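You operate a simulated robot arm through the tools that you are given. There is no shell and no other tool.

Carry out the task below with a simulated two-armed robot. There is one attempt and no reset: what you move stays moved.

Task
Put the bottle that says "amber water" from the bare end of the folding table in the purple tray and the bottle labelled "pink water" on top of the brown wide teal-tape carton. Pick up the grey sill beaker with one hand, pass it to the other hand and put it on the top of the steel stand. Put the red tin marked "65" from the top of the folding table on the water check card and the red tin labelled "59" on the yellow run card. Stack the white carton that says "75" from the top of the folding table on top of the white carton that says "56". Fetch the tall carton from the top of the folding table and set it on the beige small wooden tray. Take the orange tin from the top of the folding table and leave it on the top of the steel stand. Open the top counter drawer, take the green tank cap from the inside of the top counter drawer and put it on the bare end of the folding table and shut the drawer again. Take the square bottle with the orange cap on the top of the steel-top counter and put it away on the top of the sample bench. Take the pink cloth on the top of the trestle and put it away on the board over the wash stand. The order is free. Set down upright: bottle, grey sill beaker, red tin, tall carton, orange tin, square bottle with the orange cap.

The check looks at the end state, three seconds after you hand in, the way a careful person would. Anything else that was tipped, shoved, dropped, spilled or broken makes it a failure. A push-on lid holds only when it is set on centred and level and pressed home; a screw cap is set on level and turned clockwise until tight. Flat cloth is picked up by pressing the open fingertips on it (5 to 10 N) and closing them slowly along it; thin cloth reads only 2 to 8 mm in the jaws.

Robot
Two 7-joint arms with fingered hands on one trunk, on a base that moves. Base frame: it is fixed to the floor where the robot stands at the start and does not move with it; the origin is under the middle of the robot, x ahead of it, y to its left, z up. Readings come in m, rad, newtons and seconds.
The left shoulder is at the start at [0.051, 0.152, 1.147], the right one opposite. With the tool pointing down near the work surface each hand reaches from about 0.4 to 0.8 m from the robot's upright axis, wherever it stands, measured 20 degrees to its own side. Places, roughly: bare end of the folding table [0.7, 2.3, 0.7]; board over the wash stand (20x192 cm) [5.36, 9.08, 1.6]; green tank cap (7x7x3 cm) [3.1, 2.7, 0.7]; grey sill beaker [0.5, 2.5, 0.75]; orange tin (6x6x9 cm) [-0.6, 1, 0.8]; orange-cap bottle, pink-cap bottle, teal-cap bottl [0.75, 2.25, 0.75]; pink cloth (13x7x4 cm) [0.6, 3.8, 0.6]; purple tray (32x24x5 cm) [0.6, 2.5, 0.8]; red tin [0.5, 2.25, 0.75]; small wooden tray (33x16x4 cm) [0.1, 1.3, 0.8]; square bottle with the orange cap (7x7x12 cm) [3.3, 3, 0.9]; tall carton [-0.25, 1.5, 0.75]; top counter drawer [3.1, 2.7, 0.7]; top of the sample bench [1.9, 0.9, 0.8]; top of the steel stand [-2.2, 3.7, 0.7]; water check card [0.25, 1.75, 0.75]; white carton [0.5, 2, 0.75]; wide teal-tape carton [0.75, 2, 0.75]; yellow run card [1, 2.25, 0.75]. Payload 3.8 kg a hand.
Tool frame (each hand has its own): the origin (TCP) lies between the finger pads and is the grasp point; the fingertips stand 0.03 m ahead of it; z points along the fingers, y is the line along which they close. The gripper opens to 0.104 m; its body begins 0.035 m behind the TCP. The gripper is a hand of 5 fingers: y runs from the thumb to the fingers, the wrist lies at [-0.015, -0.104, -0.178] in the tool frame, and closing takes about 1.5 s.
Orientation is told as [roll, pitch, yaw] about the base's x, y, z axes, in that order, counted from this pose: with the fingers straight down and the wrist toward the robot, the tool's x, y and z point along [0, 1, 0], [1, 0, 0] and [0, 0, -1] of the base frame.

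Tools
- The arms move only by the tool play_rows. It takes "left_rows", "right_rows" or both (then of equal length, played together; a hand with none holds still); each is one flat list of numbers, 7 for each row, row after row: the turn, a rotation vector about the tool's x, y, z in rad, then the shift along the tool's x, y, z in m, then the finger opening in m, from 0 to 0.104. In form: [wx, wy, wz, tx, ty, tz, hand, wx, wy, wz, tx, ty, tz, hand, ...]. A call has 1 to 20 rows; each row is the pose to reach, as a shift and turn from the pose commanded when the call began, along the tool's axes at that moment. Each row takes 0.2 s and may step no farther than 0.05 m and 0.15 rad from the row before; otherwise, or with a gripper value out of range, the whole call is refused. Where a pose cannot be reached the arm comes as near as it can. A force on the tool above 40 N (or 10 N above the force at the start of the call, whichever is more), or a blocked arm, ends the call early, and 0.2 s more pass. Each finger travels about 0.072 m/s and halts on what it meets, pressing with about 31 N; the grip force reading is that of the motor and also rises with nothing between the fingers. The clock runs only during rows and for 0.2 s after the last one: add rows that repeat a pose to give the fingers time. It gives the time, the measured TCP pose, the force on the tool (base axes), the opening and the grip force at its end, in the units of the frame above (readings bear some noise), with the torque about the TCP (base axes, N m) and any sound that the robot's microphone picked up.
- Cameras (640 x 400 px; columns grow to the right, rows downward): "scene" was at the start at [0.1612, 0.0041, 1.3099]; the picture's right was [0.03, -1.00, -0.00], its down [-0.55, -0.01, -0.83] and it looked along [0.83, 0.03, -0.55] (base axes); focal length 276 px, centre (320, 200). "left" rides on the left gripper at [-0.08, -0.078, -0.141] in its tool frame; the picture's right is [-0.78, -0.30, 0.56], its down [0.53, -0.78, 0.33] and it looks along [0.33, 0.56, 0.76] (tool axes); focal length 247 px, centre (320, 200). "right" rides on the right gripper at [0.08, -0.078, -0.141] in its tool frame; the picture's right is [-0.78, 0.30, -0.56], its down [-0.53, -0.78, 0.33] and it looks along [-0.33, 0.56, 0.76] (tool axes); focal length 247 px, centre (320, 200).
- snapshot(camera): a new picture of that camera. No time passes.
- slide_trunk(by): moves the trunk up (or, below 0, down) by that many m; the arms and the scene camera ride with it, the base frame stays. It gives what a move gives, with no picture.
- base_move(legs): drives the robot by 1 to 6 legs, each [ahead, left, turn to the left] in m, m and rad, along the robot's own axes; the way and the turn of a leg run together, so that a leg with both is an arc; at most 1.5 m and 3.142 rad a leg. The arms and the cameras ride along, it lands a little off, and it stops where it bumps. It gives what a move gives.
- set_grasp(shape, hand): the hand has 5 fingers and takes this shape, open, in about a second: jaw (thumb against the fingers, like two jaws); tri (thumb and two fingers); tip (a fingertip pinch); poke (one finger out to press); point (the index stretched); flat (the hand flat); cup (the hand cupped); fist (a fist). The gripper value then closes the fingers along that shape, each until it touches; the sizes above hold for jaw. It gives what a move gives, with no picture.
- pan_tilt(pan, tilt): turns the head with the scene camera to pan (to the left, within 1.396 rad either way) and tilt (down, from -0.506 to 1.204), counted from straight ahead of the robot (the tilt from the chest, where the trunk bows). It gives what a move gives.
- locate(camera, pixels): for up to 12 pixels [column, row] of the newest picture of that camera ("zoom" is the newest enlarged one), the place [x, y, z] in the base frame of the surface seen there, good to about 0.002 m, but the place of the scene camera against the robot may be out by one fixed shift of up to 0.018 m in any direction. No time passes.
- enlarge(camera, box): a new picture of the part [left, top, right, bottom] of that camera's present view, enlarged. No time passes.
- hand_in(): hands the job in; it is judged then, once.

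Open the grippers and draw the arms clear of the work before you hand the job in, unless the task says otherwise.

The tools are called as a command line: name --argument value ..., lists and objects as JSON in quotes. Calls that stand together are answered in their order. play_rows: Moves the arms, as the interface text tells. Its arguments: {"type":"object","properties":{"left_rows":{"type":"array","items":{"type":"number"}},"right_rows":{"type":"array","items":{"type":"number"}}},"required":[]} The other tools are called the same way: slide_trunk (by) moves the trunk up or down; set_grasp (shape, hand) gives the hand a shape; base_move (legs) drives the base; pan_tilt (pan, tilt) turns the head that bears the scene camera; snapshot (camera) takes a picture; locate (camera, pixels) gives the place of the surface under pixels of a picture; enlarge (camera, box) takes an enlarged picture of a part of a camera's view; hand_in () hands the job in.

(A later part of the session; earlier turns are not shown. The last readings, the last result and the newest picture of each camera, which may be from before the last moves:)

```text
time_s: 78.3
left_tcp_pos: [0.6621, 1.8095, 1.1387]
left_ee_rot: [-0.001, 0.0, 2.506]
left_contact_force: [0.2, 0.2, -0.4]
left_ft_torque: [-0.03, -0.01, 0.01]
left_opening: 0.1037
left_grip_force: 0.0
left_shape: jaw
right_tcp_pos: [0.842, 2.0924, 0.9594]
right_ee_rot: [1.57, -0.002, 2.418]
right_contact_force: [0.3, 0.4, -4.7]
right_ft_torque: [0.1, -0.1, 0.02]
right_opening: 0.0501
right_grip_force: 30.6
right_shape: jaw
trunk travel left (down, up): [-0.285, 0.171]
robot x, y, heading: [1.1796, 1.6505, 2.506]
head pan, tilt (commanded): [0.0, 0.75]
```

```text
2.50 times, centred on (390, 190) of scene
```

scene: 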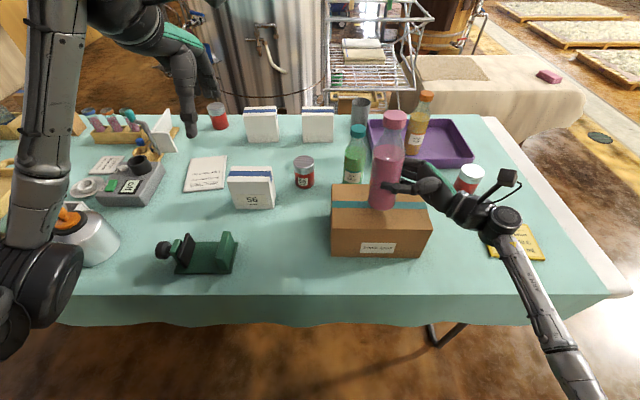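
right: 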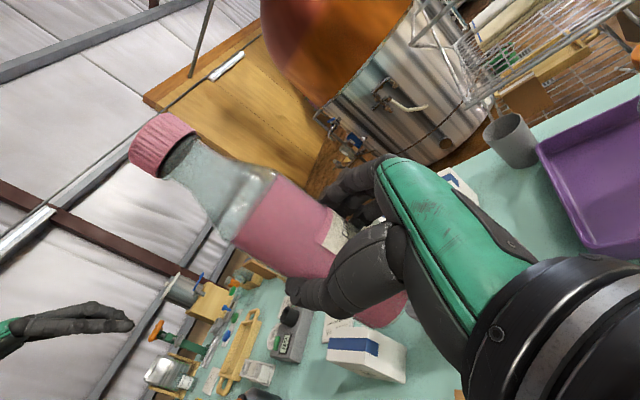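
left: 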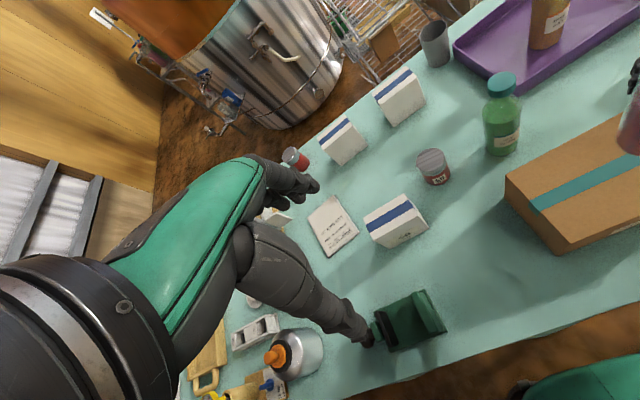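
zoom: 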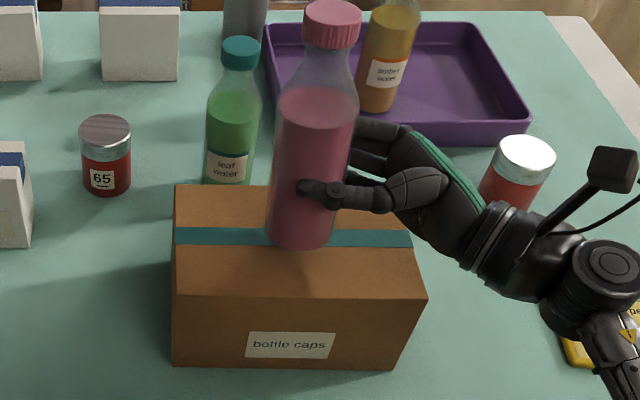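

I locate the bottle's bottom edge and carton top to judge the remaining gap.

locate --camera "zoom" --pixels '[[300, 243], [300, 235], [240, 270], [370, 215], [200, 200], [300, 255]]'

slide_trunk --by -0.01

```text
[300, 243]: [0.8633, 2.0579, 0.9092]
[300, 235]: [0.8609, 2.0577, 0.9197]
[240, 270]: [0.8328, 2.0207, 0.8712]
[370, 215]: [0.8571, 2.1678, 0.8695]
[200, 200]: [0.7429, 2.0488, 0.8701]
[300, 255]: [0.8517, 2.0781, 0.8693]
```

```text
time_s: 78.8
left_tcp_pos: [0.6604, 1.8086, 1.129]
left_ee_rot: [-0.001, 0.003, 2.505]
left_contact_force: [-0.7, -0.8, -0.1]
left_ft_torque: [-0.03, 0.0, -0.03]
left_opening: 0.1039
left_grip_force: 0.1
left_shape: jaw
right_tcp_pos: [0.8411, 2.0913, 0.9495]
right_ee_rot: [1.57, 0.0, 2.419]
right_contact_force: [0.6, -0.1, -6.0]
right_ft_torque: [0.09, -0.06, 0.01]
right_opening: 0.0498
right_grip_force: 31.1
right_shape: jaw
trunk travel left (down, up): [-0.275, 0.181]
robot x, y, heading: [1.1828, 1.651, 2.507]
head pan, tilt (commanded): [0.0, 0.75]
```

The gap was ~3.5 cm, now ~2.5 cm. I lower 1.8 cm and then in finer steps until contact shows.

slide_trunk --by -0.018

snapshot --camera "scene"

enlarge --camera "scene" --box '[330, 110, 450, 250]'

```text
time_s: 79.5
left_tcp_pos: [0.6632, 1.8064, 1.1116]
left_ee_rot: [0.0, -0.002, 2.504]
left_contact_force: [-0.3, 0.2, -1.1]
left_ft_torque: [0.02, 0.06, 0.0]
left_opening: 0.1035
left_grip_force: 0.1
left_shape: jaw
right_tcp_pos: [0.8433, 2.092, 0.9366]
right_ee_rot: [1.573, -0.009, 2.418]
right_contact_force: [-1.5, 2.4, 13.6]
right_ft_torque: [-0.01, 0.51, -0.05]
right_opening: 0.0495
right_grip_force: 30.8
right_shape: jaw
trunk travel left (down, up): [-0.257, 0.199]
robot x, y, heading: [1.1819, 1.6529, 2.504]
head pan, tilt (commanded): [0.0, 0.75]
```

```text
taken
```

scene: 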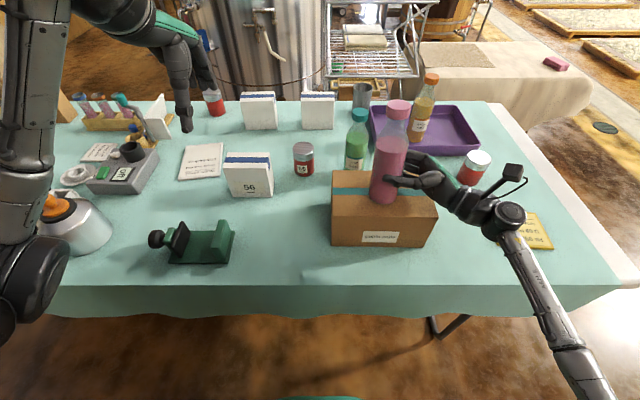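

```text
2.86 times, centred on (390, 180) of scene
```

zoom: 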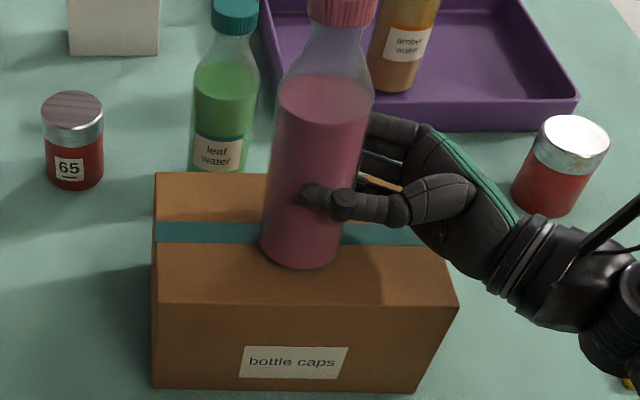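

Contact is confirmed (net ≈19 N) with the bottle upright on the carton. I ease up 1 mm, open the fingers slowly and retreat to the right.

play_rows --right_rows '[0, 0, 0, 0.002, 0, 0, 0.03, 0, 0, 0, 0.002, 0, 0, 0.055, 0, 0, 0, 0.002, 0, 0, 0.07, 0, 0, 0, 0.002, 0, 0, 0.085, 0, 0, 0, 0.002, 0, 0, 0.104, 0, 0, 0, 0.002, 0, 0, 0.104]'

snapshot --camera "scene"

enlarge --camera "scene" --box '[330, 90, 450, 250]'

```text
time_s: 80.9
left_tcp_pos: [0.662, 1.8076, 1.112]
left_ee_rot: [0.001, 0.0, 2.507]
left_contact_force: [-0.7, -0.3, -0.1]
left_ft_torque: [0.0, 0.0, 0.01]
left_opening: 0.1037
left_grip_force: 0.1
left_shape: jaw
right_tcp_pos: [0.841, 2.0926, 0.9339]
right_ee_rot: [1.571, -0.002, 2.419]
right_contact_force: [0.2, 0.3, -0.1]
right_ft_torque: [0.01, 0.04, -0.01]
right_opening: 0.1036
right_grip_force: 0.1
right_shape: jaw
trunk travel left (down, up): [-0.257, 0.199]
robot x, y, heading: [1.1844, 1.6507, 2.506]
head pan, tilt (commanded): [0.0, 0.75]
```

```text
taken
```

scene: 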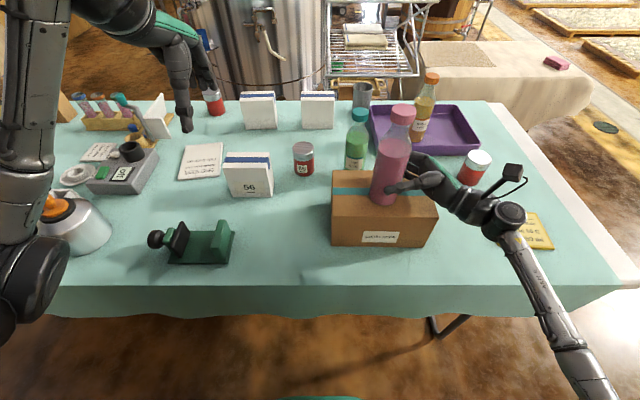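

```text
2.50 times, centred on (390, 170) of scene
```

zoom: 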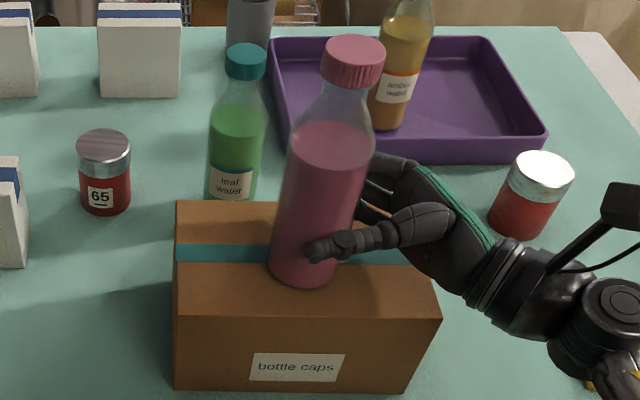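

Expected lean of a vertical line there is 0.226; the bottle measures ≈0.218, so it stands upright freely. I retreat the hand to the right.

play_rows --right_rows '[0, 0, 0, 0, 0, -0.02, 0.104, 0, 0, 0, 0, 0, -0.04, 0.104, 0, 0, 0, 0, 0, -0.07, 0.104, 0, 0, 0, 0, 0, -0.1, 0.104, 0, 0, 0, 0, 0, -0.14, 0.104, 0, 0, 0, 0.03, 0, -0.16, 0.104, 0, 0, 0, 0.03, 0, -0.16, 0.104]'

snapshot --camera "scene"

```text
time_s: 82.5
left_tcp_pos: [0.6617, 1.8076, 1.1114]
left_ee_rot: [0.0, 0.0, 2.506]
left_contact_force: [-0.6, 0.2, 0.7]
left_ft_torque: [0.0, 0.01, 0.0]
left_opening: 0.1038
left_grip_force: 0.0
left_shape: jaw
right_tcp_pos: [0.9467, 2.211, 0.9626]
right_ee_rot: [1.569, 0.001, 2.42]
right_contact_force: [0.8, 0.1, -0.4]
right_ft_torque: [0.04, -0.01, 0.0]
right_opening: 0.1038
right_grip_force: 0.0
right_shape: jaw
right hand out of reach, approached as far as the arm can: row 5
trunk travel left (down, up): [-0.257, 0.199]
robot x, y, heading: [1.1806, 1.6527, 2.507]
head pan, tilt (commanded): [0.0, 0.75]
```

```text
taken
```

scene: 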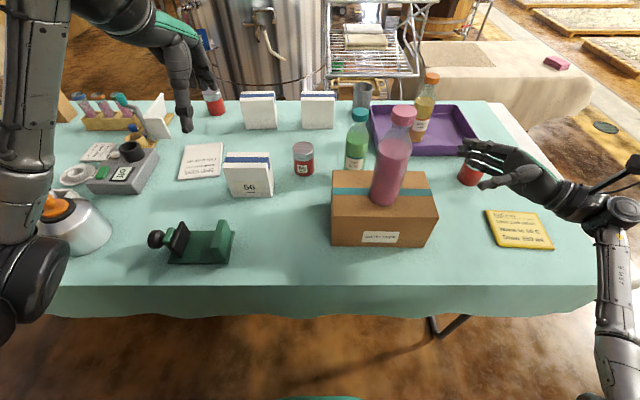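

The pink bottle stands on the carton. I turn the right hand back to pointing down while drawing it back, up and right.

play_rows --right_rows '[0, -0.14, 0, 0.02, -0.02, -0.01, 0.104, 0, -0.28, 0, 0.04, -0.04, -0.02, 0.104, 0, -0.42, 0, 0.06, -0.06, -0.03, 0.104, 0, -0.56, 0, 0.08, -0.08, -0.04, 0.104, 0, -0.7, 0, 0.1, -0.1, -0.05, 0.104, 0, -0.84, 0, 0.12, -0.12, -0.05, 0.104, 0, -0.98, 0, 0.12, -0.14, -0.05, 0.104, 0, -1.12, 0, 0.12, -0.14, -0.05, 0.104, 0, -1.26, 0, 0.12, -0.14, -0.05, 0.104, 0, -1.4, 0, 0.12, -0.14, -0.05, 0.104, 0, -1.5, 0, 0.12, -0.14, -0.05, 0.104, 0, -1.57, 0, 0.12, -0.14, -0.05, 0.104, 0, -1.57, 0, 0.12, -0.14, -0.05, 0.104]'

base_move --legs '[[0.0, 0.12, 0], [0.11, 0, 0]]'

snapshot --camera "left"

snapshot --camera "scene"

```text
time_s: 85.3
left_tcp_pos: [0.6605, 1.8081, 1.112]
left_ee_rot: [-0.001, 0.0, 2.505]
left_contact_force: [-0.6, -0.3, -0.2]
left_ft_torque: [0.02, 0.01, -0.01]
left_opening: 0.1037
left_grip_force: 0.1
left_shape: jaw
right_tcp_pos: [1.0859, 2.1556, 1.0834]
right_ee_rot: [-0.002, -0.003, 2.419]
right_contact_force: [0.8, -0.4, 0.2]
right_ft_torque: [0.03, 0.0, -0.02]
right_opening: 0.1038
right_grip_force: 0.1
right_shape: jaw
trunk travel left (down, up): [-0.257, 0.199]
robot x, y, heading: [1.1814, 1.6474, 2.508]
head pan, tilt (commanded): [0.0, 0.75]
```

```text
time_s: 87.3
left_tcp_pos: [0.5038, 1.7783, 1.1106]
left_ee_rot: [0.001, 0.002, 2.504]
left_contact_force: [-0.2, 0.2, -0.1]
left_ft_torque: [-0.01, -0.02, 0.0]
left_opening: 0.1035
left_grip_force: 0.1
left_shape: jaw
right_tcp_pos: [0.9284, 2.1259, 1.0842]
right_ee_rot: [0.0, -0.001, 2.417]
right_contact_force: [-0.1, 0.3, -0.1]
right_ft_torque: [0.02, -0.03, 0.01]
right_opening: 0.1037
right_grip_force: 0.0
right_shape: jaw
trunk travel left (down, up): [-0.257, 0.199]
robot x, y, heading: [1.0249, 1.6213, 2.508]
head pan, tilt (commanded): [0.0, 0.75]
```

```text
taken
```

left: 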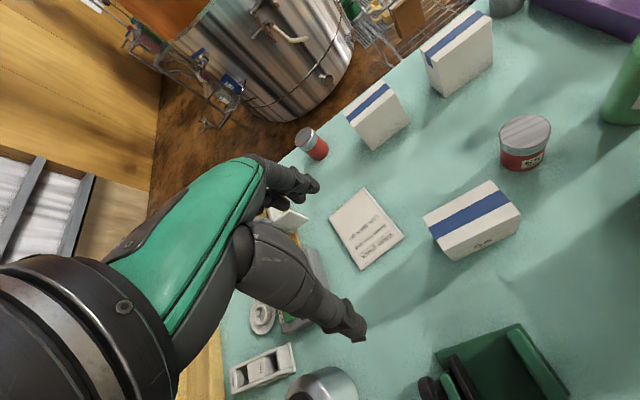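

```text
taken
```

scene: 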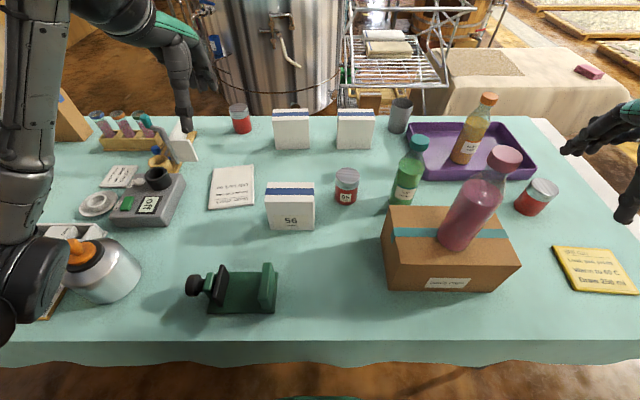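

I check the left elbow's clearance above the kettle and locate tin 65, carton and card from the left wrist camera.

locate --camera "scene" --pixels '[[40, 300], [65, 285], [20, 320], [60, 260], [85, 248], [15, 340]]'

locate --camera "left" --pixels '[[525, 130], [502, 132], [549, 128], [525, 117], [526, 144], [366, 228], [364, 189], [403, 236], [364, 270], [330, 218], [310, 137], [475, 210]]'

```text
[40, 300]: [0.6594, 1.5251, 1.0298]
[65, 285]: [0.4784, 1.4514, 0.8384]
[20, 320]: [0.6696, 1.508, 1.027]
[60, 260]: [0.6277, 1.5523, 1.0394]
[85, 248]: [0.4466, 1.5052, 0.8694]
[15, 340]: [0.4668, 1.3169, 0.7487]
```

```text
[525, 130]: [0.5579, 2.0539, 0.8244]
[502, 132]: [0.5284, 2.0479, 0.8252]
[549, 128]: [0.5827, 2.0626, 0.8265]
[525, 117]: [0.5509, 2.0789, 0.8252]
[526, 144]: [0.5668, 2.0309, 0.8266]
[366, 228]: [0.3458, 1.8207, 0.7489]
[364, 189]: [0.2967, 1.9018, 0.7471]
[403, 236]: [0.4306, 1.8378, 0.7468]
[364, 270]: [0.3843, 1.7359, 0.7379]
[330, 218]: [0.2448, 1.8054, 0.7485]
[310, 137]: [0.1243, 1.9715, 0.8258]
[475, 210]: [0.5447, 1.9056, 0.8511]
```

Tin 65 centre is (0.557,2.055), top 0.826; card centre (0.338,1.822). Elbow is safely above the kettle. I bring the left hand over the tin and partly down.

play_rows --left_rows '[0, 0, 0, -0.042, 0.02, 0, 0.104, 0, 0, 0, -0.084, 0.04, 0, 0.104, 0, 0, 0, -0.126, 0.06, 0, 0.104, 0, 0, 0, -0.168, 0.08, 0, 0.104, 0, 0, 0, -0.21, 0.1, 0, 0.104, 0, 0, 0, -0.254, 0.1219, 0, 0.104, 0, 0, 0, -0.254, 0.1219, 0.05, 0.104, 0, 0, 0, -0.254, 0.1219, 0.1, 0.104, 0, 0, 0, -0.254, 0.1219, 0.15, 0.104, 0, 0, 0, -0.254, 0.1219, 0.2, 0.104, 0, 0, 0, -0.254, 0.1219, 0.2, 0.104]'

snapshot --camera "left"

snapshot --camera "scene"

```text
time_s: 89.7
left_tcp_pos: [0.5574, 2.0561, 0.9101]
left_ee_rot: [-0.001, -0.002, 2.506]
left_contact_force: [1.0, -0.3, -0.3]
left_ft_torque: [0.01, 0.0, 0.01]
left_opening: 0.1038
left_grip_force: 0.0
left_shape: jaw
right_tcp_pos: [0.9282, 2.127, 1.0846]
right_ee_rot: [0.0, -0.003, 2.419]
right_contact_force: [-0.5, 0.0, -0.3]
right_ft_torque: [-0.03, 0.02, 0.01]
right_opening: 0.104
right_grip_force: 0.0
right_shape: jaw
trunk travel left (down, up): [-0.257, 0.199]
robot x, y, heading: [1.0213, 1.6186, 2.504]
head pan, tilt (commanded): [0.0, 0.75]
```

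```text
taken
```

left: 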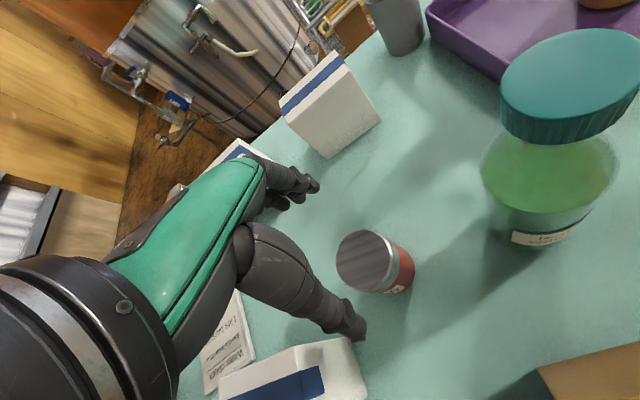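

```text
taken
```

scene: 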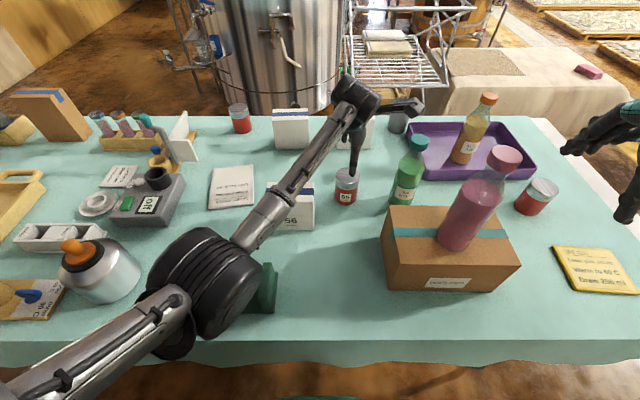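

Tin top at (367,260) matches the predicted TCP line (361,257). I check the left elbow's height over the kettle and green press before descending.

locate --camera "scene" --pixels '[[210, 290], [175, 340], [240, 320], [260, 285], [150, 290], [235, 240], [280, 215]]'

```text
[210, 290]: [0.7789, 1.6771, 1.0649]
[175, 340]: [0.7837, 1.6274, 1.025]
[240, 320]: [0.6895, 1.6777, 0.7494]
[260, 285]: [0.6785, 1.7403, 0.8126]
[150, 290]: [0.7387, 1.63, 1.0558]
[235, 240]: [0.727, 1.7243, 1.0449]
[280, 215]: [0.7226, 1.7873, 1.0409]
```

Elbow is ≥1.02, press top ~0.81: safe. I descend to z≈0.803 and close on the tin.

play_rows --left_rows '[0, 0, 0, 0, 0, 0.035, 0.104, 0, 0, 0, 0, 0, 0.07, 0.104, 0, 0, 0, 0, 0, 0.095, 0.104, 0, 0, 0, 0, 0, 0.107, 0.104, 0, 0, 0, 0, 0, 0.107, 0.08, 0, 0, 0, 0, 0, 0.107, 0.065, 0, 0, 0, 0, 0, 0.107, 0.055, 0, 0, 0, 0, 0, 0.107, 0.045, 0, 0, 0, 0, 0, 0.107, 0.03, 0, 0, 0, 0, 0, 0.107, 0.01, 0, 0, 0, 0, 0, 0.107, 0.0, 0, 0, 0, 0, 0, 0.107, 0.0]'

snapshot --camera "left"

```text
time_s: 92.3
left_tcp_pos: [0.5567, 2.0541, 0.8045]
left_ee_rot: [0.0, 0.001, 2.504]
left_contact_force: [0.6, -0.2, 0.1]
left_ft_torque: [0.03, 0.05, 0.01]
left_opening: 0.0537
left_grip_force: 31.3
left_shape: jaw
right_tcp_pos: [0.9277, 2.1268, 1.0836]
right_ee_rot: [0.0, -0.003, 2.418]
right_contact_force: [-0.1, 0.1, -0.5]
right_ft_torque: [-0.01, 0.01, 0.03]
right_opening: 0.1038
right_grip_force: 0.0
right_shape: jaw
trunk travel left (down, up): [-0.257, 0.199]
robot x, y, heading: [1.0227, 1.622, 2.503]
head pan, tilt (commanded): [0.0, 0.75]
```

```text
taken
```

left: 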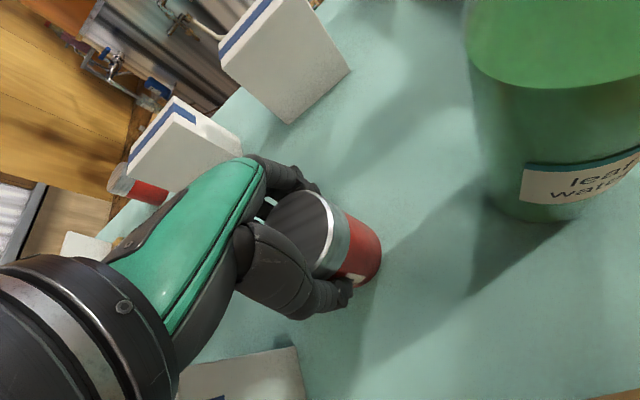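

Tin gripped (0.054 m). I lift it 16 cm, carry it over to the water check card centre and lower to ~2.5 cm above it.

play_rows --left_rows '[0, 0, 0, 0, 0, -0.015, 0, 0, 0, 0, 0, 0, -0.04, 0, 0, 0, 0, 0, 0, -0.08, 0, 0, 0, 0, 0, 0, -0.12, 0, 0, 0, 0, 0, 0, -0.16, 0, 0, 0, 0, 0.04, 0.005, -0.16, 0, 0, 0, 0, 0.085, 0.01, -0.16, 0, 0, 0, 0, 0.13, 0.016, -0.16, 0, 0, 0, 0, 0.175, 0.021, -0.16, 0, 0, 0, 0, 0.22, 0.027, -0.16, 0, 0, 0, 0, 0.265, 0.032, -0.16, 0, 0, 0, 0, 0.3, 0.036, -0.16, 0, 0, 0, 0, 0.3168, 0.038, -0.16, 0, 0, 0, 0, 0.3168, 0.038, -0.12, 0, 0, 0, 0, 0.3168, 0.038, -0.08, 0, 0, 0, 0, 0.3168, 0.038, -0.05, 0, 0, 0, 0, 0.3168, 0.038, -0.035, 0, 0, 0, 0, 0.3168, 0.038, -0.035, 0]'

snapshot --camera "left"

snapshot --camera "scene"

```text
time_s: 96.1
left_tcp_pos: [0.3381, 1.8228, 0.8397]
left_ee_rot: [0.001, 0.001, 2.504]
left_contact_force: [0.7, -0.5, -1.2]
left_ft_torque: [0.01, -0.04, 0.0]
left_opening: 0.0539
left_grip_force: 31.3
left_shape: jaw
right_tcp_pos: [0.9271, 2.1273, 1.0836]
right_ee_rot: [0.001, -0.002, 2.417]
right_contact_force: [0.0, -0.2, -0.1]
right_ft_torque: [-0.02, 0.0, -0.01]
right_opening: 0.1036
right_grip_force: 0.1
right_shape: jaw
trunk travel left (down, up): [-0.257, 0.199]
robot x, y, heading: [1.0229, 1.62, 2.499]
head pan, tilt (commanded): [0.0, 0.75]
```

```text
taken
```

left: 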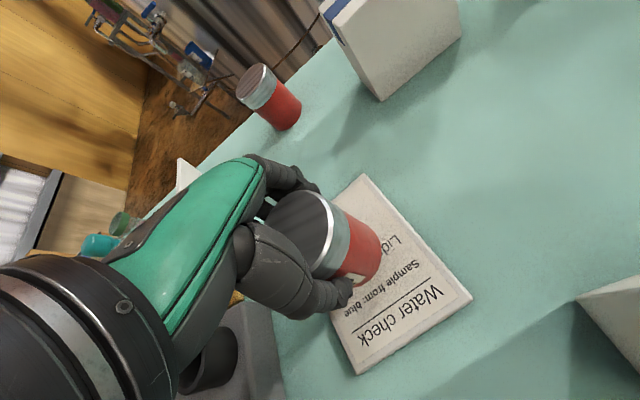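

```text
taken
```

scene: 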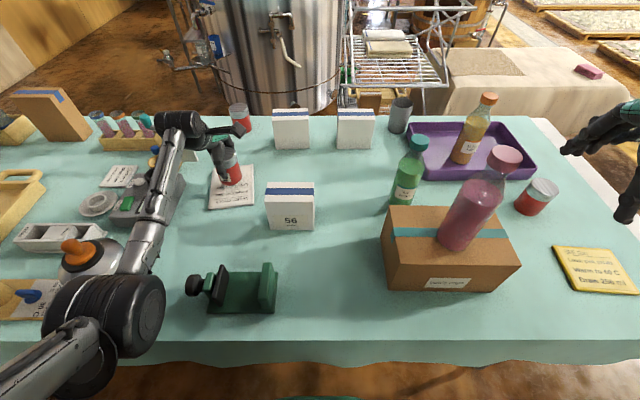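

I recheck the card's corners in the current left view.

locate --camera "left" --pixels '[[364, 178], [468, 298], [361, 369], [270, 100], [408, 20]]'

```text
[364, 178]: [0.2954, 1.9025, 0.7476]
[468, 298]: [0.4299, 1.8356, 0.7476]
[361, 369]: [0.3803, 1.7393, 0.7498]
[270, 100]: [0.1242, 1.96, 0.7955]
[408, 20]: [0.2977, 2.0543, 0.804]
```

The card centre is (0.338,1.821), right under the tin. I lower to contact and check.

play_rows --left_rows '[0, 0, 0, 0, 0, 0.012, 0, 0, 0, 0, 0, 0, 0.02, 0, 0, 0, 0, 0, 0, 0.025, 0, 0, 0, 0, 0, 0, 0.028, 0, 0, 0, 0, 0, 0, 0.028, 0]'

```text
time_s: 97.3
left_tcp_pos: [0.3384, 1.8226, 0.8136]
left_ee_rot: [0.0, -0.004, 2.506]
left_contact_force: [-0.1, -0.9, 5.6]
left_ft_torque: [0.0, 0.03, 0.01]
left_opening: 0.0542
left_grip_force: 31.4
left_shape: jaw
right_tcp_pos: [0.9278, 2.1262, 1.0839]
right_ee_rot: [-0.001, -0.002, 2.417]
right_contact_force: [0.0, -0.1, 0.1]
right_ft_torque: [0.0, -0.01, 0.01]
right_opening: 0.1039
right_grip_force: 0.3
right_shape: jaw
trunk travel left (down, up): [-0.257, 0.199]
robot x, y, heading: [1.029, 1.622, 2.504]
head pan, tilt (commanded): [0.0, 0.75]
```

Contact (5.6 N). I open the hand, rise straight up and verify.

play_rows --left_rows '[0, 0, 0, 0, 0, 0, 0.03, 0, 0, 0, 0, 0, 0, 0.06, 0, 0, 0, 0, 0, 0, 0.08, 0, 0, 0, 0, 0, 0, 0.104, 0, 0, 0, 0, 0, 0, 0.104, 0, 0, 0, 0, 0, -0.03, 0.104, 0, 0, 0, 0, 0, -0.07, 0.104, 0, 0, 0, 0, 0, -0.12, 0.104, 0, 0, 0, 0, 0, -0.17, 0.104, 0, 0, 0, 0, 0, -0.22, 0.104, 0, 0, 0, 0, 0, -0.25, 0.104]'

snapshot --camera "left"

snapshot --camera "scene"

```text
time_s: 99.7
left_tcp_pos: [0.3381, 1.8241, 1.0631]
left_ee_rot: [0.001, 0.0, 2.504]
left_contact_force: [-0.7, -0.2, 1.3]
left_ft_torque: [0.02, 0.02, -0.03]
left_opening: 0.1038
left_grip_force: 0.1
left_shape: jaw
right_tcp_pos: [0.9281, 2.1264, 1.0843]
right_ee_rot: [-0.001, -0.002, 2.419]
right_contact_force: [0.0, -0.2, 1.0]
right_ft_torque: [0.02, 0.0, -0.03]
right_opening: 0.1036
right_grip_force: 0.0
right_shape: jaw
trunk travel left (down, up): [-0.257, 0.199]
robot x, y, heading: [1.0253, 1.6217, 2.504]
head pan, tilt (commanded): [0.0, 0.75]
```

```text
taken
```

left: 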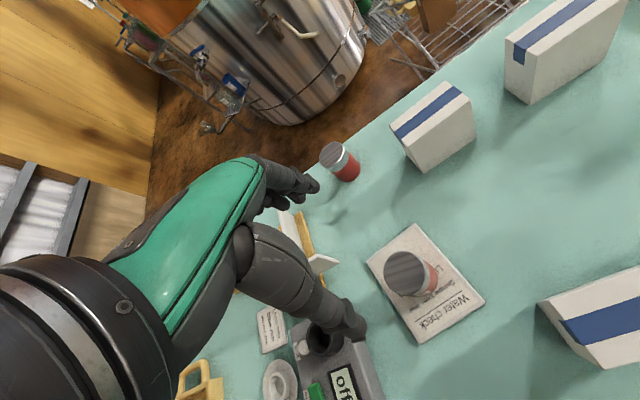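

```text
taken
```

scene: 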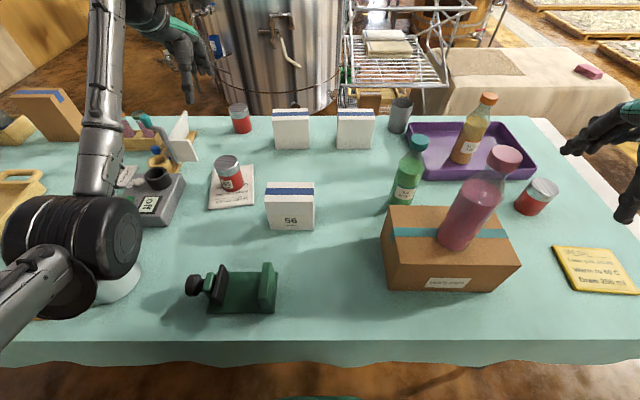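

Tin 65 stands on the card. Now I look up and around to find the steel stand and a way round the table.

pan_tilt --pan 0.0 --tilt 0.1

snapshot --camera "scene"

pan_tilt --pan -0.8 --tilt 0.25

snapshot --camera "scene"

pan_tilt --pan 0.9 --tilt 0.25

snapshot --camera "scene"

```text
time_s: 100.8
left_tcp_pos: [0.3396, 1.8226, 1.0623]
left_ee_rot: [0.001, 0.001, 2.504]
left_contact_force: [0.4, -0.7, -0.2]
left_ft_torque: [0.0, -0.02, 0.0]
left_opening: 0.1037
left_grip_force: 0.0
left_shape: jaw
right_tcp_pos: [0.9268, 2.1269, 1.0843]
right_ee_rot: [-0.001, -0.003, 2.419]
right_contact_force: [-0.1, 0.7, -0.3]
right_ft_torque: [-0.03, 0.02, 0.02]
right_opening: 0.1034
right_grip_force: 0.0
right_shape: jaw
trunk travel left (down, up): [-0.257, 0.199]
robot x, y, heading: [1.0237, 1.6208, 2.504]
head pan, tilt (commanded): [0.0, 0.099]
```

```text
taken
```

scene: 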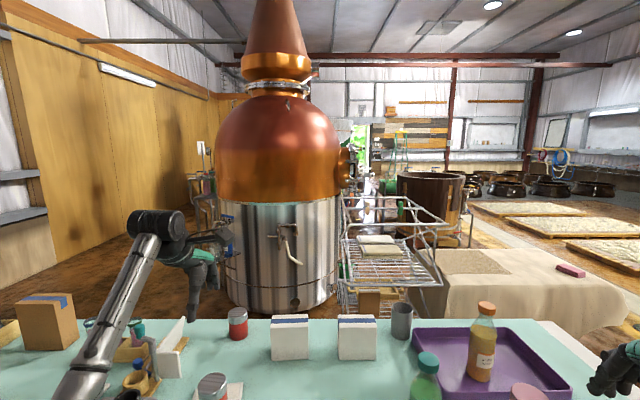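

```text
time_s: 101.9
left_tcp_pos: [0.3384, 1.8232, 1.0623]
left_ee_rot: [0.001, -0.001, 2.505]
left_contact_force: [0.5, 0.4, 0.6]
left_ft_torque: [-0.03, -0.01, -0.01]
left_opening: 0.104
left_grip_force: 0.0
left_shape: jaw
right_tcp_pos: [0.9279, 2.1268, 1.0849]
right_ee_rot: [0.001, 0.0, 2.418]
right_contact_force: [-1.0, 0.3, -0.5]
right_ft_torque: [-0.02, 0.04, -0.03]
right_opening: 0.1036
right_grip_force: 0.0
right_shape: jaw
trunk travel left (down, up): [-0.257, 0.199]
robot x, y, heading: [1.0242, 1.6184, 2.508]
head pan, tilt (commanded): [-0.799, 0.25]
```

```text
taken
```

scene: 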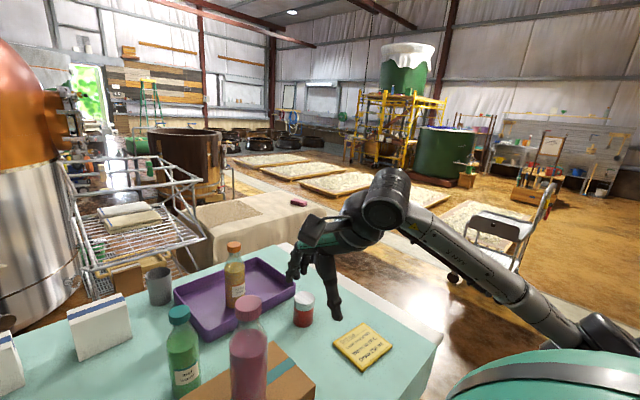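

```text
time_s: 103.6
left_tcp_pos: [0.338, 1.8228, 1.062]
left_ee_rot: [0.0, -0.001, 2.504]
left_contact_force: [0.1, -0.5, -1.1]
left_ft_torque: [-0.01, 0.02, 0.02]
left_opening: 0.1037
left_grip_force: 0.1
left_shape: jaw
right_tcp_pos: [0.9269, 2.1258, 1.0838]
right_ee_rot: [0.001, -0.002, 2.418]
right_contact_force: [-0.5, 0.5, -0.3]
right_ft_torque: [0.01, -0.04, 0.0]
right_opening: 0.1037
right_grip_force: 0.2
right_shape: jaw
trunk travel left (down, up): [-0.257, 0.199]
robot x, y, heading: [1.0259, 1.6235, 2.505]
head pan, tilt (commanded): [0.901, 0.25]
```

```text
taken
```

scene: 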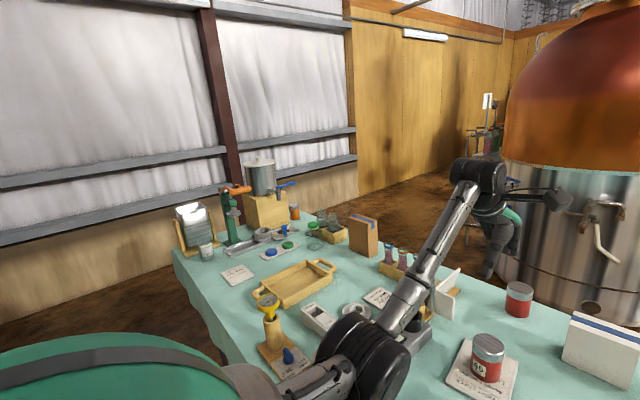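

The way on the right of the table end looks open beyond the trestle. I look again right to locate the trestle's corners and free floor.

pan_tilt --pan -0.7 --tilt 0.35

snapshot --camera "scene"

locate --camera "scene" --pixels '[[200, 190], [170, 200], [260, 170], [330, 195], [190, 240], [140, 110], [60, 190], [100, 240], [350, 330], [420, 260], [30, 140], [290, 160]]'

```text
time_s: 105.3
left_tcp_pos: [0.3378, 1.8236, 1.0623]
left_ee_rot: [0.0, 0.0, 2.504]
left_contact_force: [1.1, -0.3, 0.5]
left_ft_torque: [0.0, 0.02, -0.03]
left_opening: 0.1037
left_grip_force: 0.1
left_shape: jaw
right_tcp_pos: [0.9277, 2.1262, 1.0831]
right_ee_rot: [0.0, -0.003, 2.415]
right_contact_force: [0.4, -0.2, -0.7]
right_ft_torque: [0.03, 0.02, 0.02]
right_opening: 0.1037
right_grip_force: 0.0
right_shape: jaw
trunk travel left (down, up): [-0.257, 0.199]
robot x, y, heading: [1.0241, 1.6229, 2.503]
head pan, tilt (commanded): [-0.7, 0.351]
```

```text
taken
```

scene: 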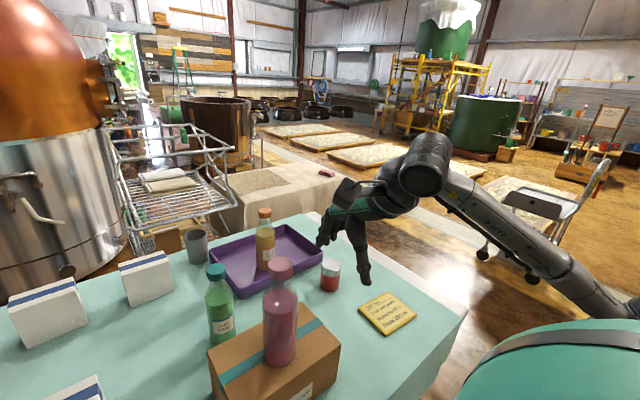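

```text
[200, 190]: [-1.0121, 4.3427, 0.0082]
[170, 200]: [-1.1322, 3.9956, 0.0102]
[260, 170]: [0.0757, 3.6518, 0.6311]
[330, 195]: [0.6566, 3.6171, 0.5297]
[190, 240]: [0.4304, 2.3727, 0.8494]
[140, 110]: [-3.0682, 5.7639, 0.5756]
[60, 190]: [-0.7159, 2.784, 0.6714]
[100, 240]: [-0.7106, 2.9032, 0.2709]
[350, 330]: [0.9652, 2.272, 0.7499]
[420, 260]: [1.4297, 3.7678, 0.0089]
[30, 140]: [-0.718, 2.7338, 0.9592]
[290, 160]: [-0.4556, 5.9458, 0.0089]
```

Behind the rack there is floor; the trestle front is near (0.66,3.6). I'll go round to the table's right end: back off, move right, turn to face along the table.

base_move --legs '[[-0.5, 0, 0], [0, -1.45, 0], [0, 0, 1.571], [0, -1.1, 0]]'

pan_tilt --pan 0.0 --tilt 0.5

snapshot --camera "scene"

```text
time_s: 124.1
left_tcp_pos: [1.2065, 2.4469, 1.0628]
left_ee_rot: [-0.001, 0.001, -2.189]
left_contact_force: [0.0, -0.6, -0.4]
left_ft_torque: [-0.01, -0.01, -0.01]
left_opening: 0.1037
left_grip_force: 0.0
left_shape: jaw
right_tcp_pos: [0.8898, 3.0297, 1.0834]
right_ee_rot: [-0.001, -0.001, -2.275]
right_contact_force: [-0.3, 0.7, -0.2]
right_ft_torque: [0.0, 0.03, 0.02]
right_opening: 0.1037
right_grip_force: 0.2
right_shape: jaw
trunk travel left (down, up): [-0.257, 0.199]
robot x, y, heading: [1.3929, 3.1392, -2.188]
head pan, tilt (commanded): [-0.7, 0.351]
```

```text
time_s: 125.2
left_tcp_pos: [1.2056, 2.4463, 1.0626]
left_ee_rot: [0.0, 0.0, -2.187]
left_contact_force: [0.1, 0.2, 0.3]
left_ft_torque: [0.01, 0.02, -0.02]
left_opening: 0.1036
left_grip_force: 0.0
left_shape: jaw
right_tcp_pos: [0.8903, 3.0296, 1.0838]
right_ee_rot: [0.0, -0.001, -2.274]
right_contact_force: [0.1, -0.1, -0.2]
right_ft_torque: [0.02, 0.01, 0.02]
right_opening: 0.104
right_grip_force: 0.0
right_shape: jaw
trunk travel left (down, up): [-0.257, 0.199]
robot x, y, heading: [1.3931, 3.1351, -2.187]
head pan, tilt (commanded): [0.0, 0.499]
```

```text
taken
```

scene: 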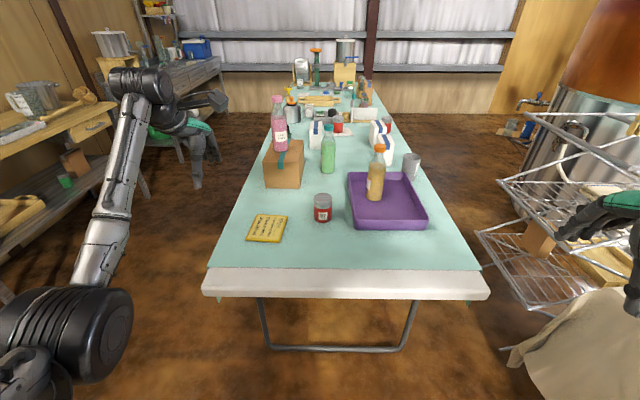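

The end view shows a label on the tin at (322,213). I enlarge it and the white cartons.

enlarge --camera "scene" --box '[290, 180, 360, 235]'

enlarge --camera "scene" --box '[290, 80, 430, 190]'

```text
7.27 times, centred on (325, 208) of scene
```

zoom: 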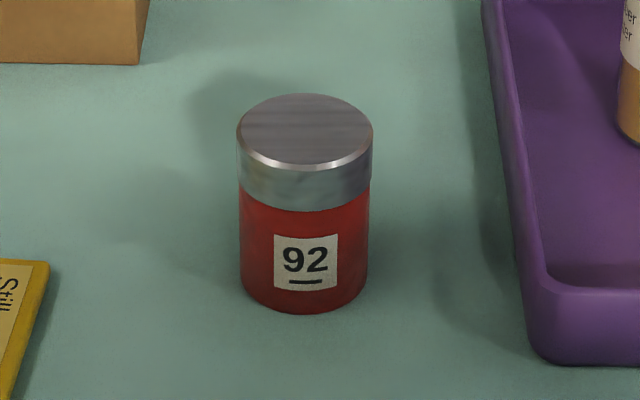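

```text
3.64 times, centred on (360, 135) of scene
```

zoom: 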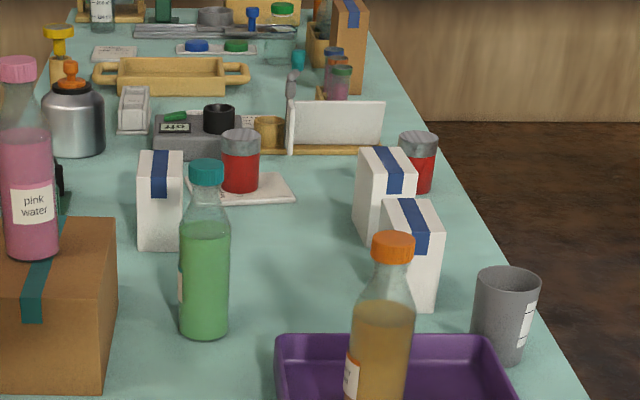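

The tin here is "92", so "59" must be the third tin at the back-left. The beaker stands at the back edge. I look right toward the steel stand's direction to find a path.

pan_tilt --pan -1.15 --tilt 0.3

snapshot --camera "scene"

locate --camera "scene" --pixels '[[300, 200], [200, 180], [400, 220], [250, 150], [350, 150], [150, 150], [100, 200], [450, 160], [320, 120], [280, 240], [500, 250], [60, 140]]'

```text
time_s: 126.6
left_tcp_pos: [1.2048, 2.4456, 1.062]
left_ee_rot: [0.001, 0.0, -2.188]
left_contact_force: [0.0, 0.7, 0.0]
left_ft_torque: [0.01, -0.01, -0.01]
left_opening: 0.1036
left_grip_force: 0.1
left_shape: jaw
right_tcp_pos: [0.8906, 3.0295, 1.0847]
right_ee_rot: [-0.001, -0.001, -2.273]
right_contact_force: [-0.6, 0.0, -0.2]
right_ft_torque: [0.03, 0.04, 0.02]
right_opening: 0.1039
right_grip_force: 0.1
right_shape: jaw
trunk travel left (down, up): [-0.257, 0.199]
robot x, y, heading: [1.3951, 3.1347, -2.193]
head pan, tilt (commanded): [-1.15, 0.3]
```

```text
taken
```

scene: 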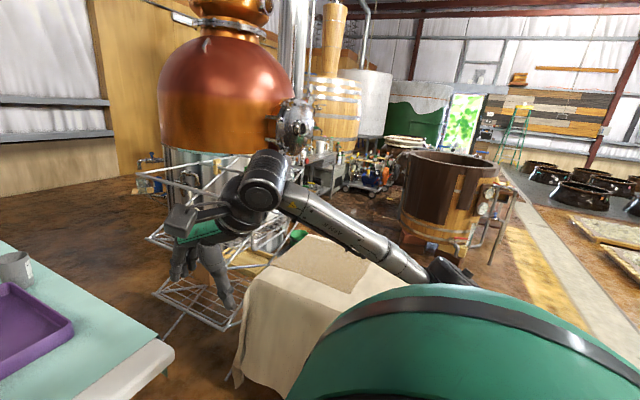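

```text
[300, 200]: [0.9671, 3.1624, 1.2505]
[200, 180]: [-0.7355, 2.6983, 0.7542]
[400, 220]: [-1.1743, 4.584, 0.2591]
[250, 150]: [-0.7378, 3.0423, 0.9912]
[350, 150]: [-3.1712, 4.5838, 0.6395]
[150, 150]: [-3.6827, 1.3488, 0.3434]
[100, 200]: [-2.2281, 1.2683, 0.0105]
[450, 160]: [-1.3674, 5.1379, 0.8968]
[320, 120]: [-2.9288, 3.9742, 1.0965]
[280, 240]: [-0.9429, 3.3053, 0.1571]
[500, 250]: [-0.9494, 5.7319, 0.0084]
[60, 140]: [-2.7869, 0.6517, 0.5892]
```

A corridor to the stand exists beyond the trestle. I locate the wire rack and trestle edges near my right hand before moving closer.

locate --camera "scene" --pixels '[[158, 238], [165, 295], [240, 305], [228, 325], [240, 378], [300, 240], [330, 270], [370, 290], [245, 290], [168, 345], [20, 265], [262, 235]]'

```text
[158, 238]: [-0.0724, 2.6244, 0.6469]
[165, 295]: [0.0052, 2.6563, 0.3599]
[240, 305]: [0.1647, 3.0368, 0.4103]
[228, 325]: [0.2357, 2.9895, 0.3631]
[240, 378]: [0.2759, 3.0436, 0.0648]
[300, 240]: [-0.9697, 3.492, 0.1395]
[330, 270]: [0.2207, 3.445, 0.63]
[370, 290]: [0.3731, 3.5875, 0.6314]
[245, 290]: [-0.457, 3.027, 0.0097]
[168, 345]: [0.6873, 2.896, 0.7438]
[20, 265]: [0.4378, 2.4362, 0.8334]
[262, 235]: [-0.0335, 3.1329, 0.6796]
```

The trestle front edge is at o≈1.2, leaving room. I drive up to the table end (s≈1.97, o≈0.53).

base_move --legs '[[0.4, -0.2, -0.015]]'

pan_tilt --pan 0.0 --tilt 0.6

snapshot --camera "scene"

snapshot --camera "right"

```text
time_s: 129.3
left_tcp_pos: [0.8015, 2.2427, 1.0621]
left_ee_rot: [-0.001, 0.0, -2.201]
left_contact_force: [0.2, -0.4, 0.3]
left_ft_torque: [0.01, 0.0, -0.02]
left_opening: 0.1037
left_grip_force: 0.1
left_shape: jaw
right_tcp_pos: [0.4946, 2.8314, 1.083]
right_ee_rot: [0.001, -0.003, -2.288]
right_contact_force: [0.4, -0.2, -0.9]
right_ft_torque: [0.02, 0.01, 0.0]
right_opening: 0.1036
right_grip_force: 0.1
right_shape: jaw
trunk travel left (down, up): [-0.257, 0.199]
robot x, y, heading: [0.9959, 2.9316, -2.202]
head pan, tilt (commanded): [-1.15, 0.3]
```

```text
time_s: 130.6
left_tcp_pos: [0.803, 2.2435, 1.0609]
left_ee_rot: [0.0, 0.0, -2.2]
left_contact_force: [-0.5, -0.1, 0.4]
left_ft_torque: [-0.01, -0.01, -0.02]
left_opening: 0.1038
left_grip_force: 0.1
left_shape: jaw
right_tcp_pos: [0.494, 2.8322, 1.0837]
right_ee_rot: [0.001, -0.002, -2.288]
right_contact_force: [-0.2, -0.5, 0.3]
right_ft_torque: [-0.01, 0.01, -0.02]
right_opening: 0.1036
right_grip_force: 0.1
right_shape: jaw
trunk travel left (down, up): [-0.257, 0.199]
robot x, y, heading: [0.9996, 2.9295, -2.204]
head pan, tilt (commanded): [0.0, 0.6]
```

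```text
taken
```

scene: 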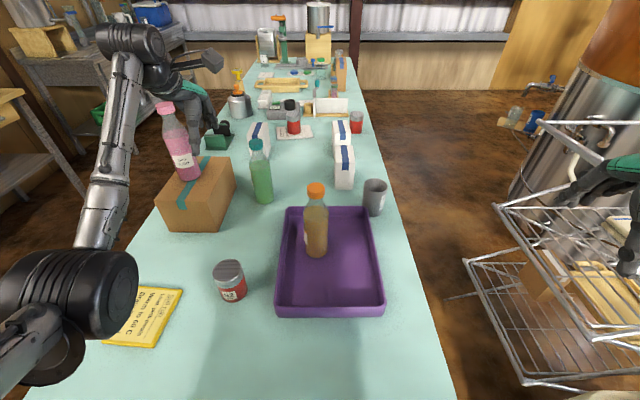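

```text
taken
```

right: 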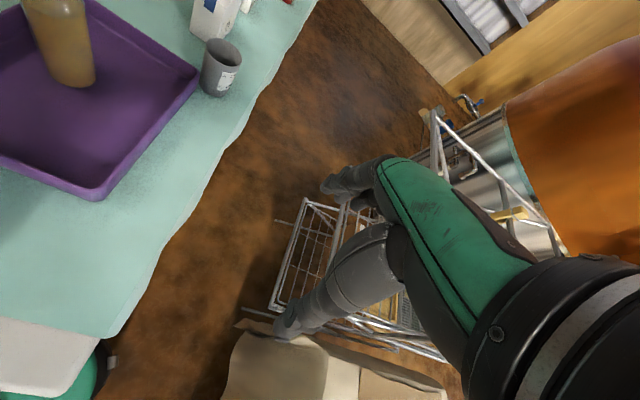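

The beaker is at (222,68) in the right view. I enlarge and locate it, also the white carton faces.

enlarge --camera "right" --box '[160, 0, 300, 110]'

locate --camera "zoom" --pixels '[[280, 185], [205, 165], [360, 205], [300, 155], [250, 220], [250, 330], [330, 290], [220, 280], [165, 90], [230, 60]]'

```text
3.64 times, centred on (230, 55) of right
```

zoom: 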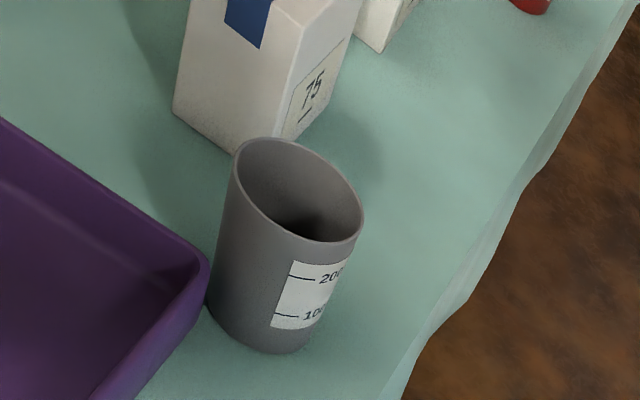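

```text
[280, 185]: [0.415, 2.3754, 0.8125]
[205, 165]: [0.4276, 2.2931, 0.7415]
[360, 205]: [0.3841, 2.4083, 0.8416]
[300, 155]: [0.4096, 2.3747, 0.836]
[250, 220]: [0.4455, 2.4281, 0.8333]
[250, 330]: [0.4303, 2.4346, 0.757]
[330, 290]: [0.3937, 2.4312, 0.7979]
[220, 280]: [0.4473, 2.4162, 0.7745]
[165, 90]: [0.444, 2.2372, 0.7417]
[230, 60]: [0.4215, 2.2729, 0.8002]
```

The back-right carton's rear label reads "75". I locate the beaker's rim all round.

locate --camera "zoom" --pixels '[[237, 158], [270, 139], [310, 150], [345, 180], [361, 215], [345, 240], [310, 240], [275, 222], [247, 195], [262, 348], [210, 300], [305, 345]]'

```text
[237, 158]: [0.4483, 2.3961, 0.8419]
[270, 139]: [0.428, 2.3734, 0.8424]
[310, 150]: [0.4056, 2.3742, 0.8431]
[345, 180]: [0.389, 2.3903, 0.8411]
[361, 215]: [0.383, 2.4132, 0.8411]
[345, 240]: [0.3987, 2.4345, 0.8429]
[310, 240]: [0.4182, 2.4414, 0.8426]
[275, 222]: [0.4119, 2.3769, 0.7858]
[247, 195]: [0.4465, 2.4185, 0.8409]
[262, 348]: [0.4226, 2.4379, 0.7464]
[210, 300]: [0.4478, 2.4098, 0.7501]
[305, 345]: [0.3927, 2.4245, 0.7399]
```

Beaker centre is (0.4155,2.4065), Ø 0.068, rim z 0.842. I creep 7 cm forward and bring the right hand above it.

base_move --legs '[[0.07, 0, 0]]'

play_rows --right_rows '[0, 0, 0, 0.027, 0.038, 0, 0.104, 0, 0, 0, 0.054, 0.076, 0, 0.104, 0, 0, 0, 0.081, 0.114, 0, 0.104, 0, 0, 0, 0.108, 0.152, 0, 0.104, 0, 0, 0, 0.135, 0.19, 0, 0.104, 0, 0, 0, 0.162, 0.228, 0, 0.104, 0, 0, 0, 0.189, 0.266, 0, 0.104, 0, 0, 0, 0.21, 0.295, 0.04, 0.104, 0, 0, 0, 0.2147, 0.3024, 0.08, 0.104, 0, 0, 0, 0.2147, 0.3024, 0.11, 0.104, 0, 0, 0, 0.2147, 0.3024, 0.11, 0.104]'

snapshot --camera "right"

snapshot --camera "scene"

```text
time_s: 131.6
left_tcp_pos: [0.7776, 2.2151, 1.0673]
left_ee_rot: [-0.001, -0.007, -2.207]
left_contact_force: [-0.4, 0.1, 0.8]
left_ft_torque: [-0.02, 0.01, 0.0]
left_opening: 0.1037
left_grip_force: 0.2
left_shape: jaw
right_tcp_pos: [0.4745, 2.8062, 1.0876]
right_ee_rot: [0.001, -0.013, -2.292]
right_contact_force: [-0.2, -0.8, 0.5]
right_ft_torque: [0.04, 0.04, -0.02]
right_opening: 0.104
right_grip_force: 0.0
right_shape: jaw
trunk travel left (down, up): [-0.257, 0.199]
robot x, y, heading: [0.9759, 2.8969, -2.207]
head pan, tilt (commanded): [0.0, 0.6]
stopped in leg 1: the robot was blocked; the commanded pose is now the measured one
```

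```text
refused: row 8 steps farther than a row can; nothing moved
```

```text
taken
```

right: 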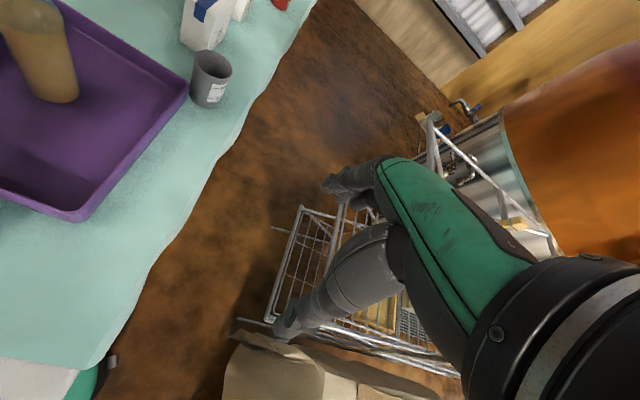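

```text
taken
```

scene: 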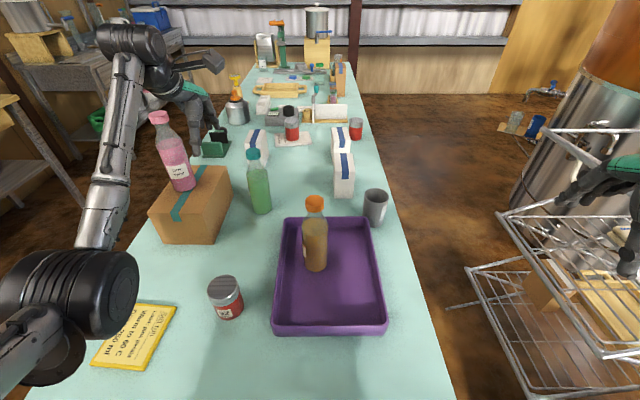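

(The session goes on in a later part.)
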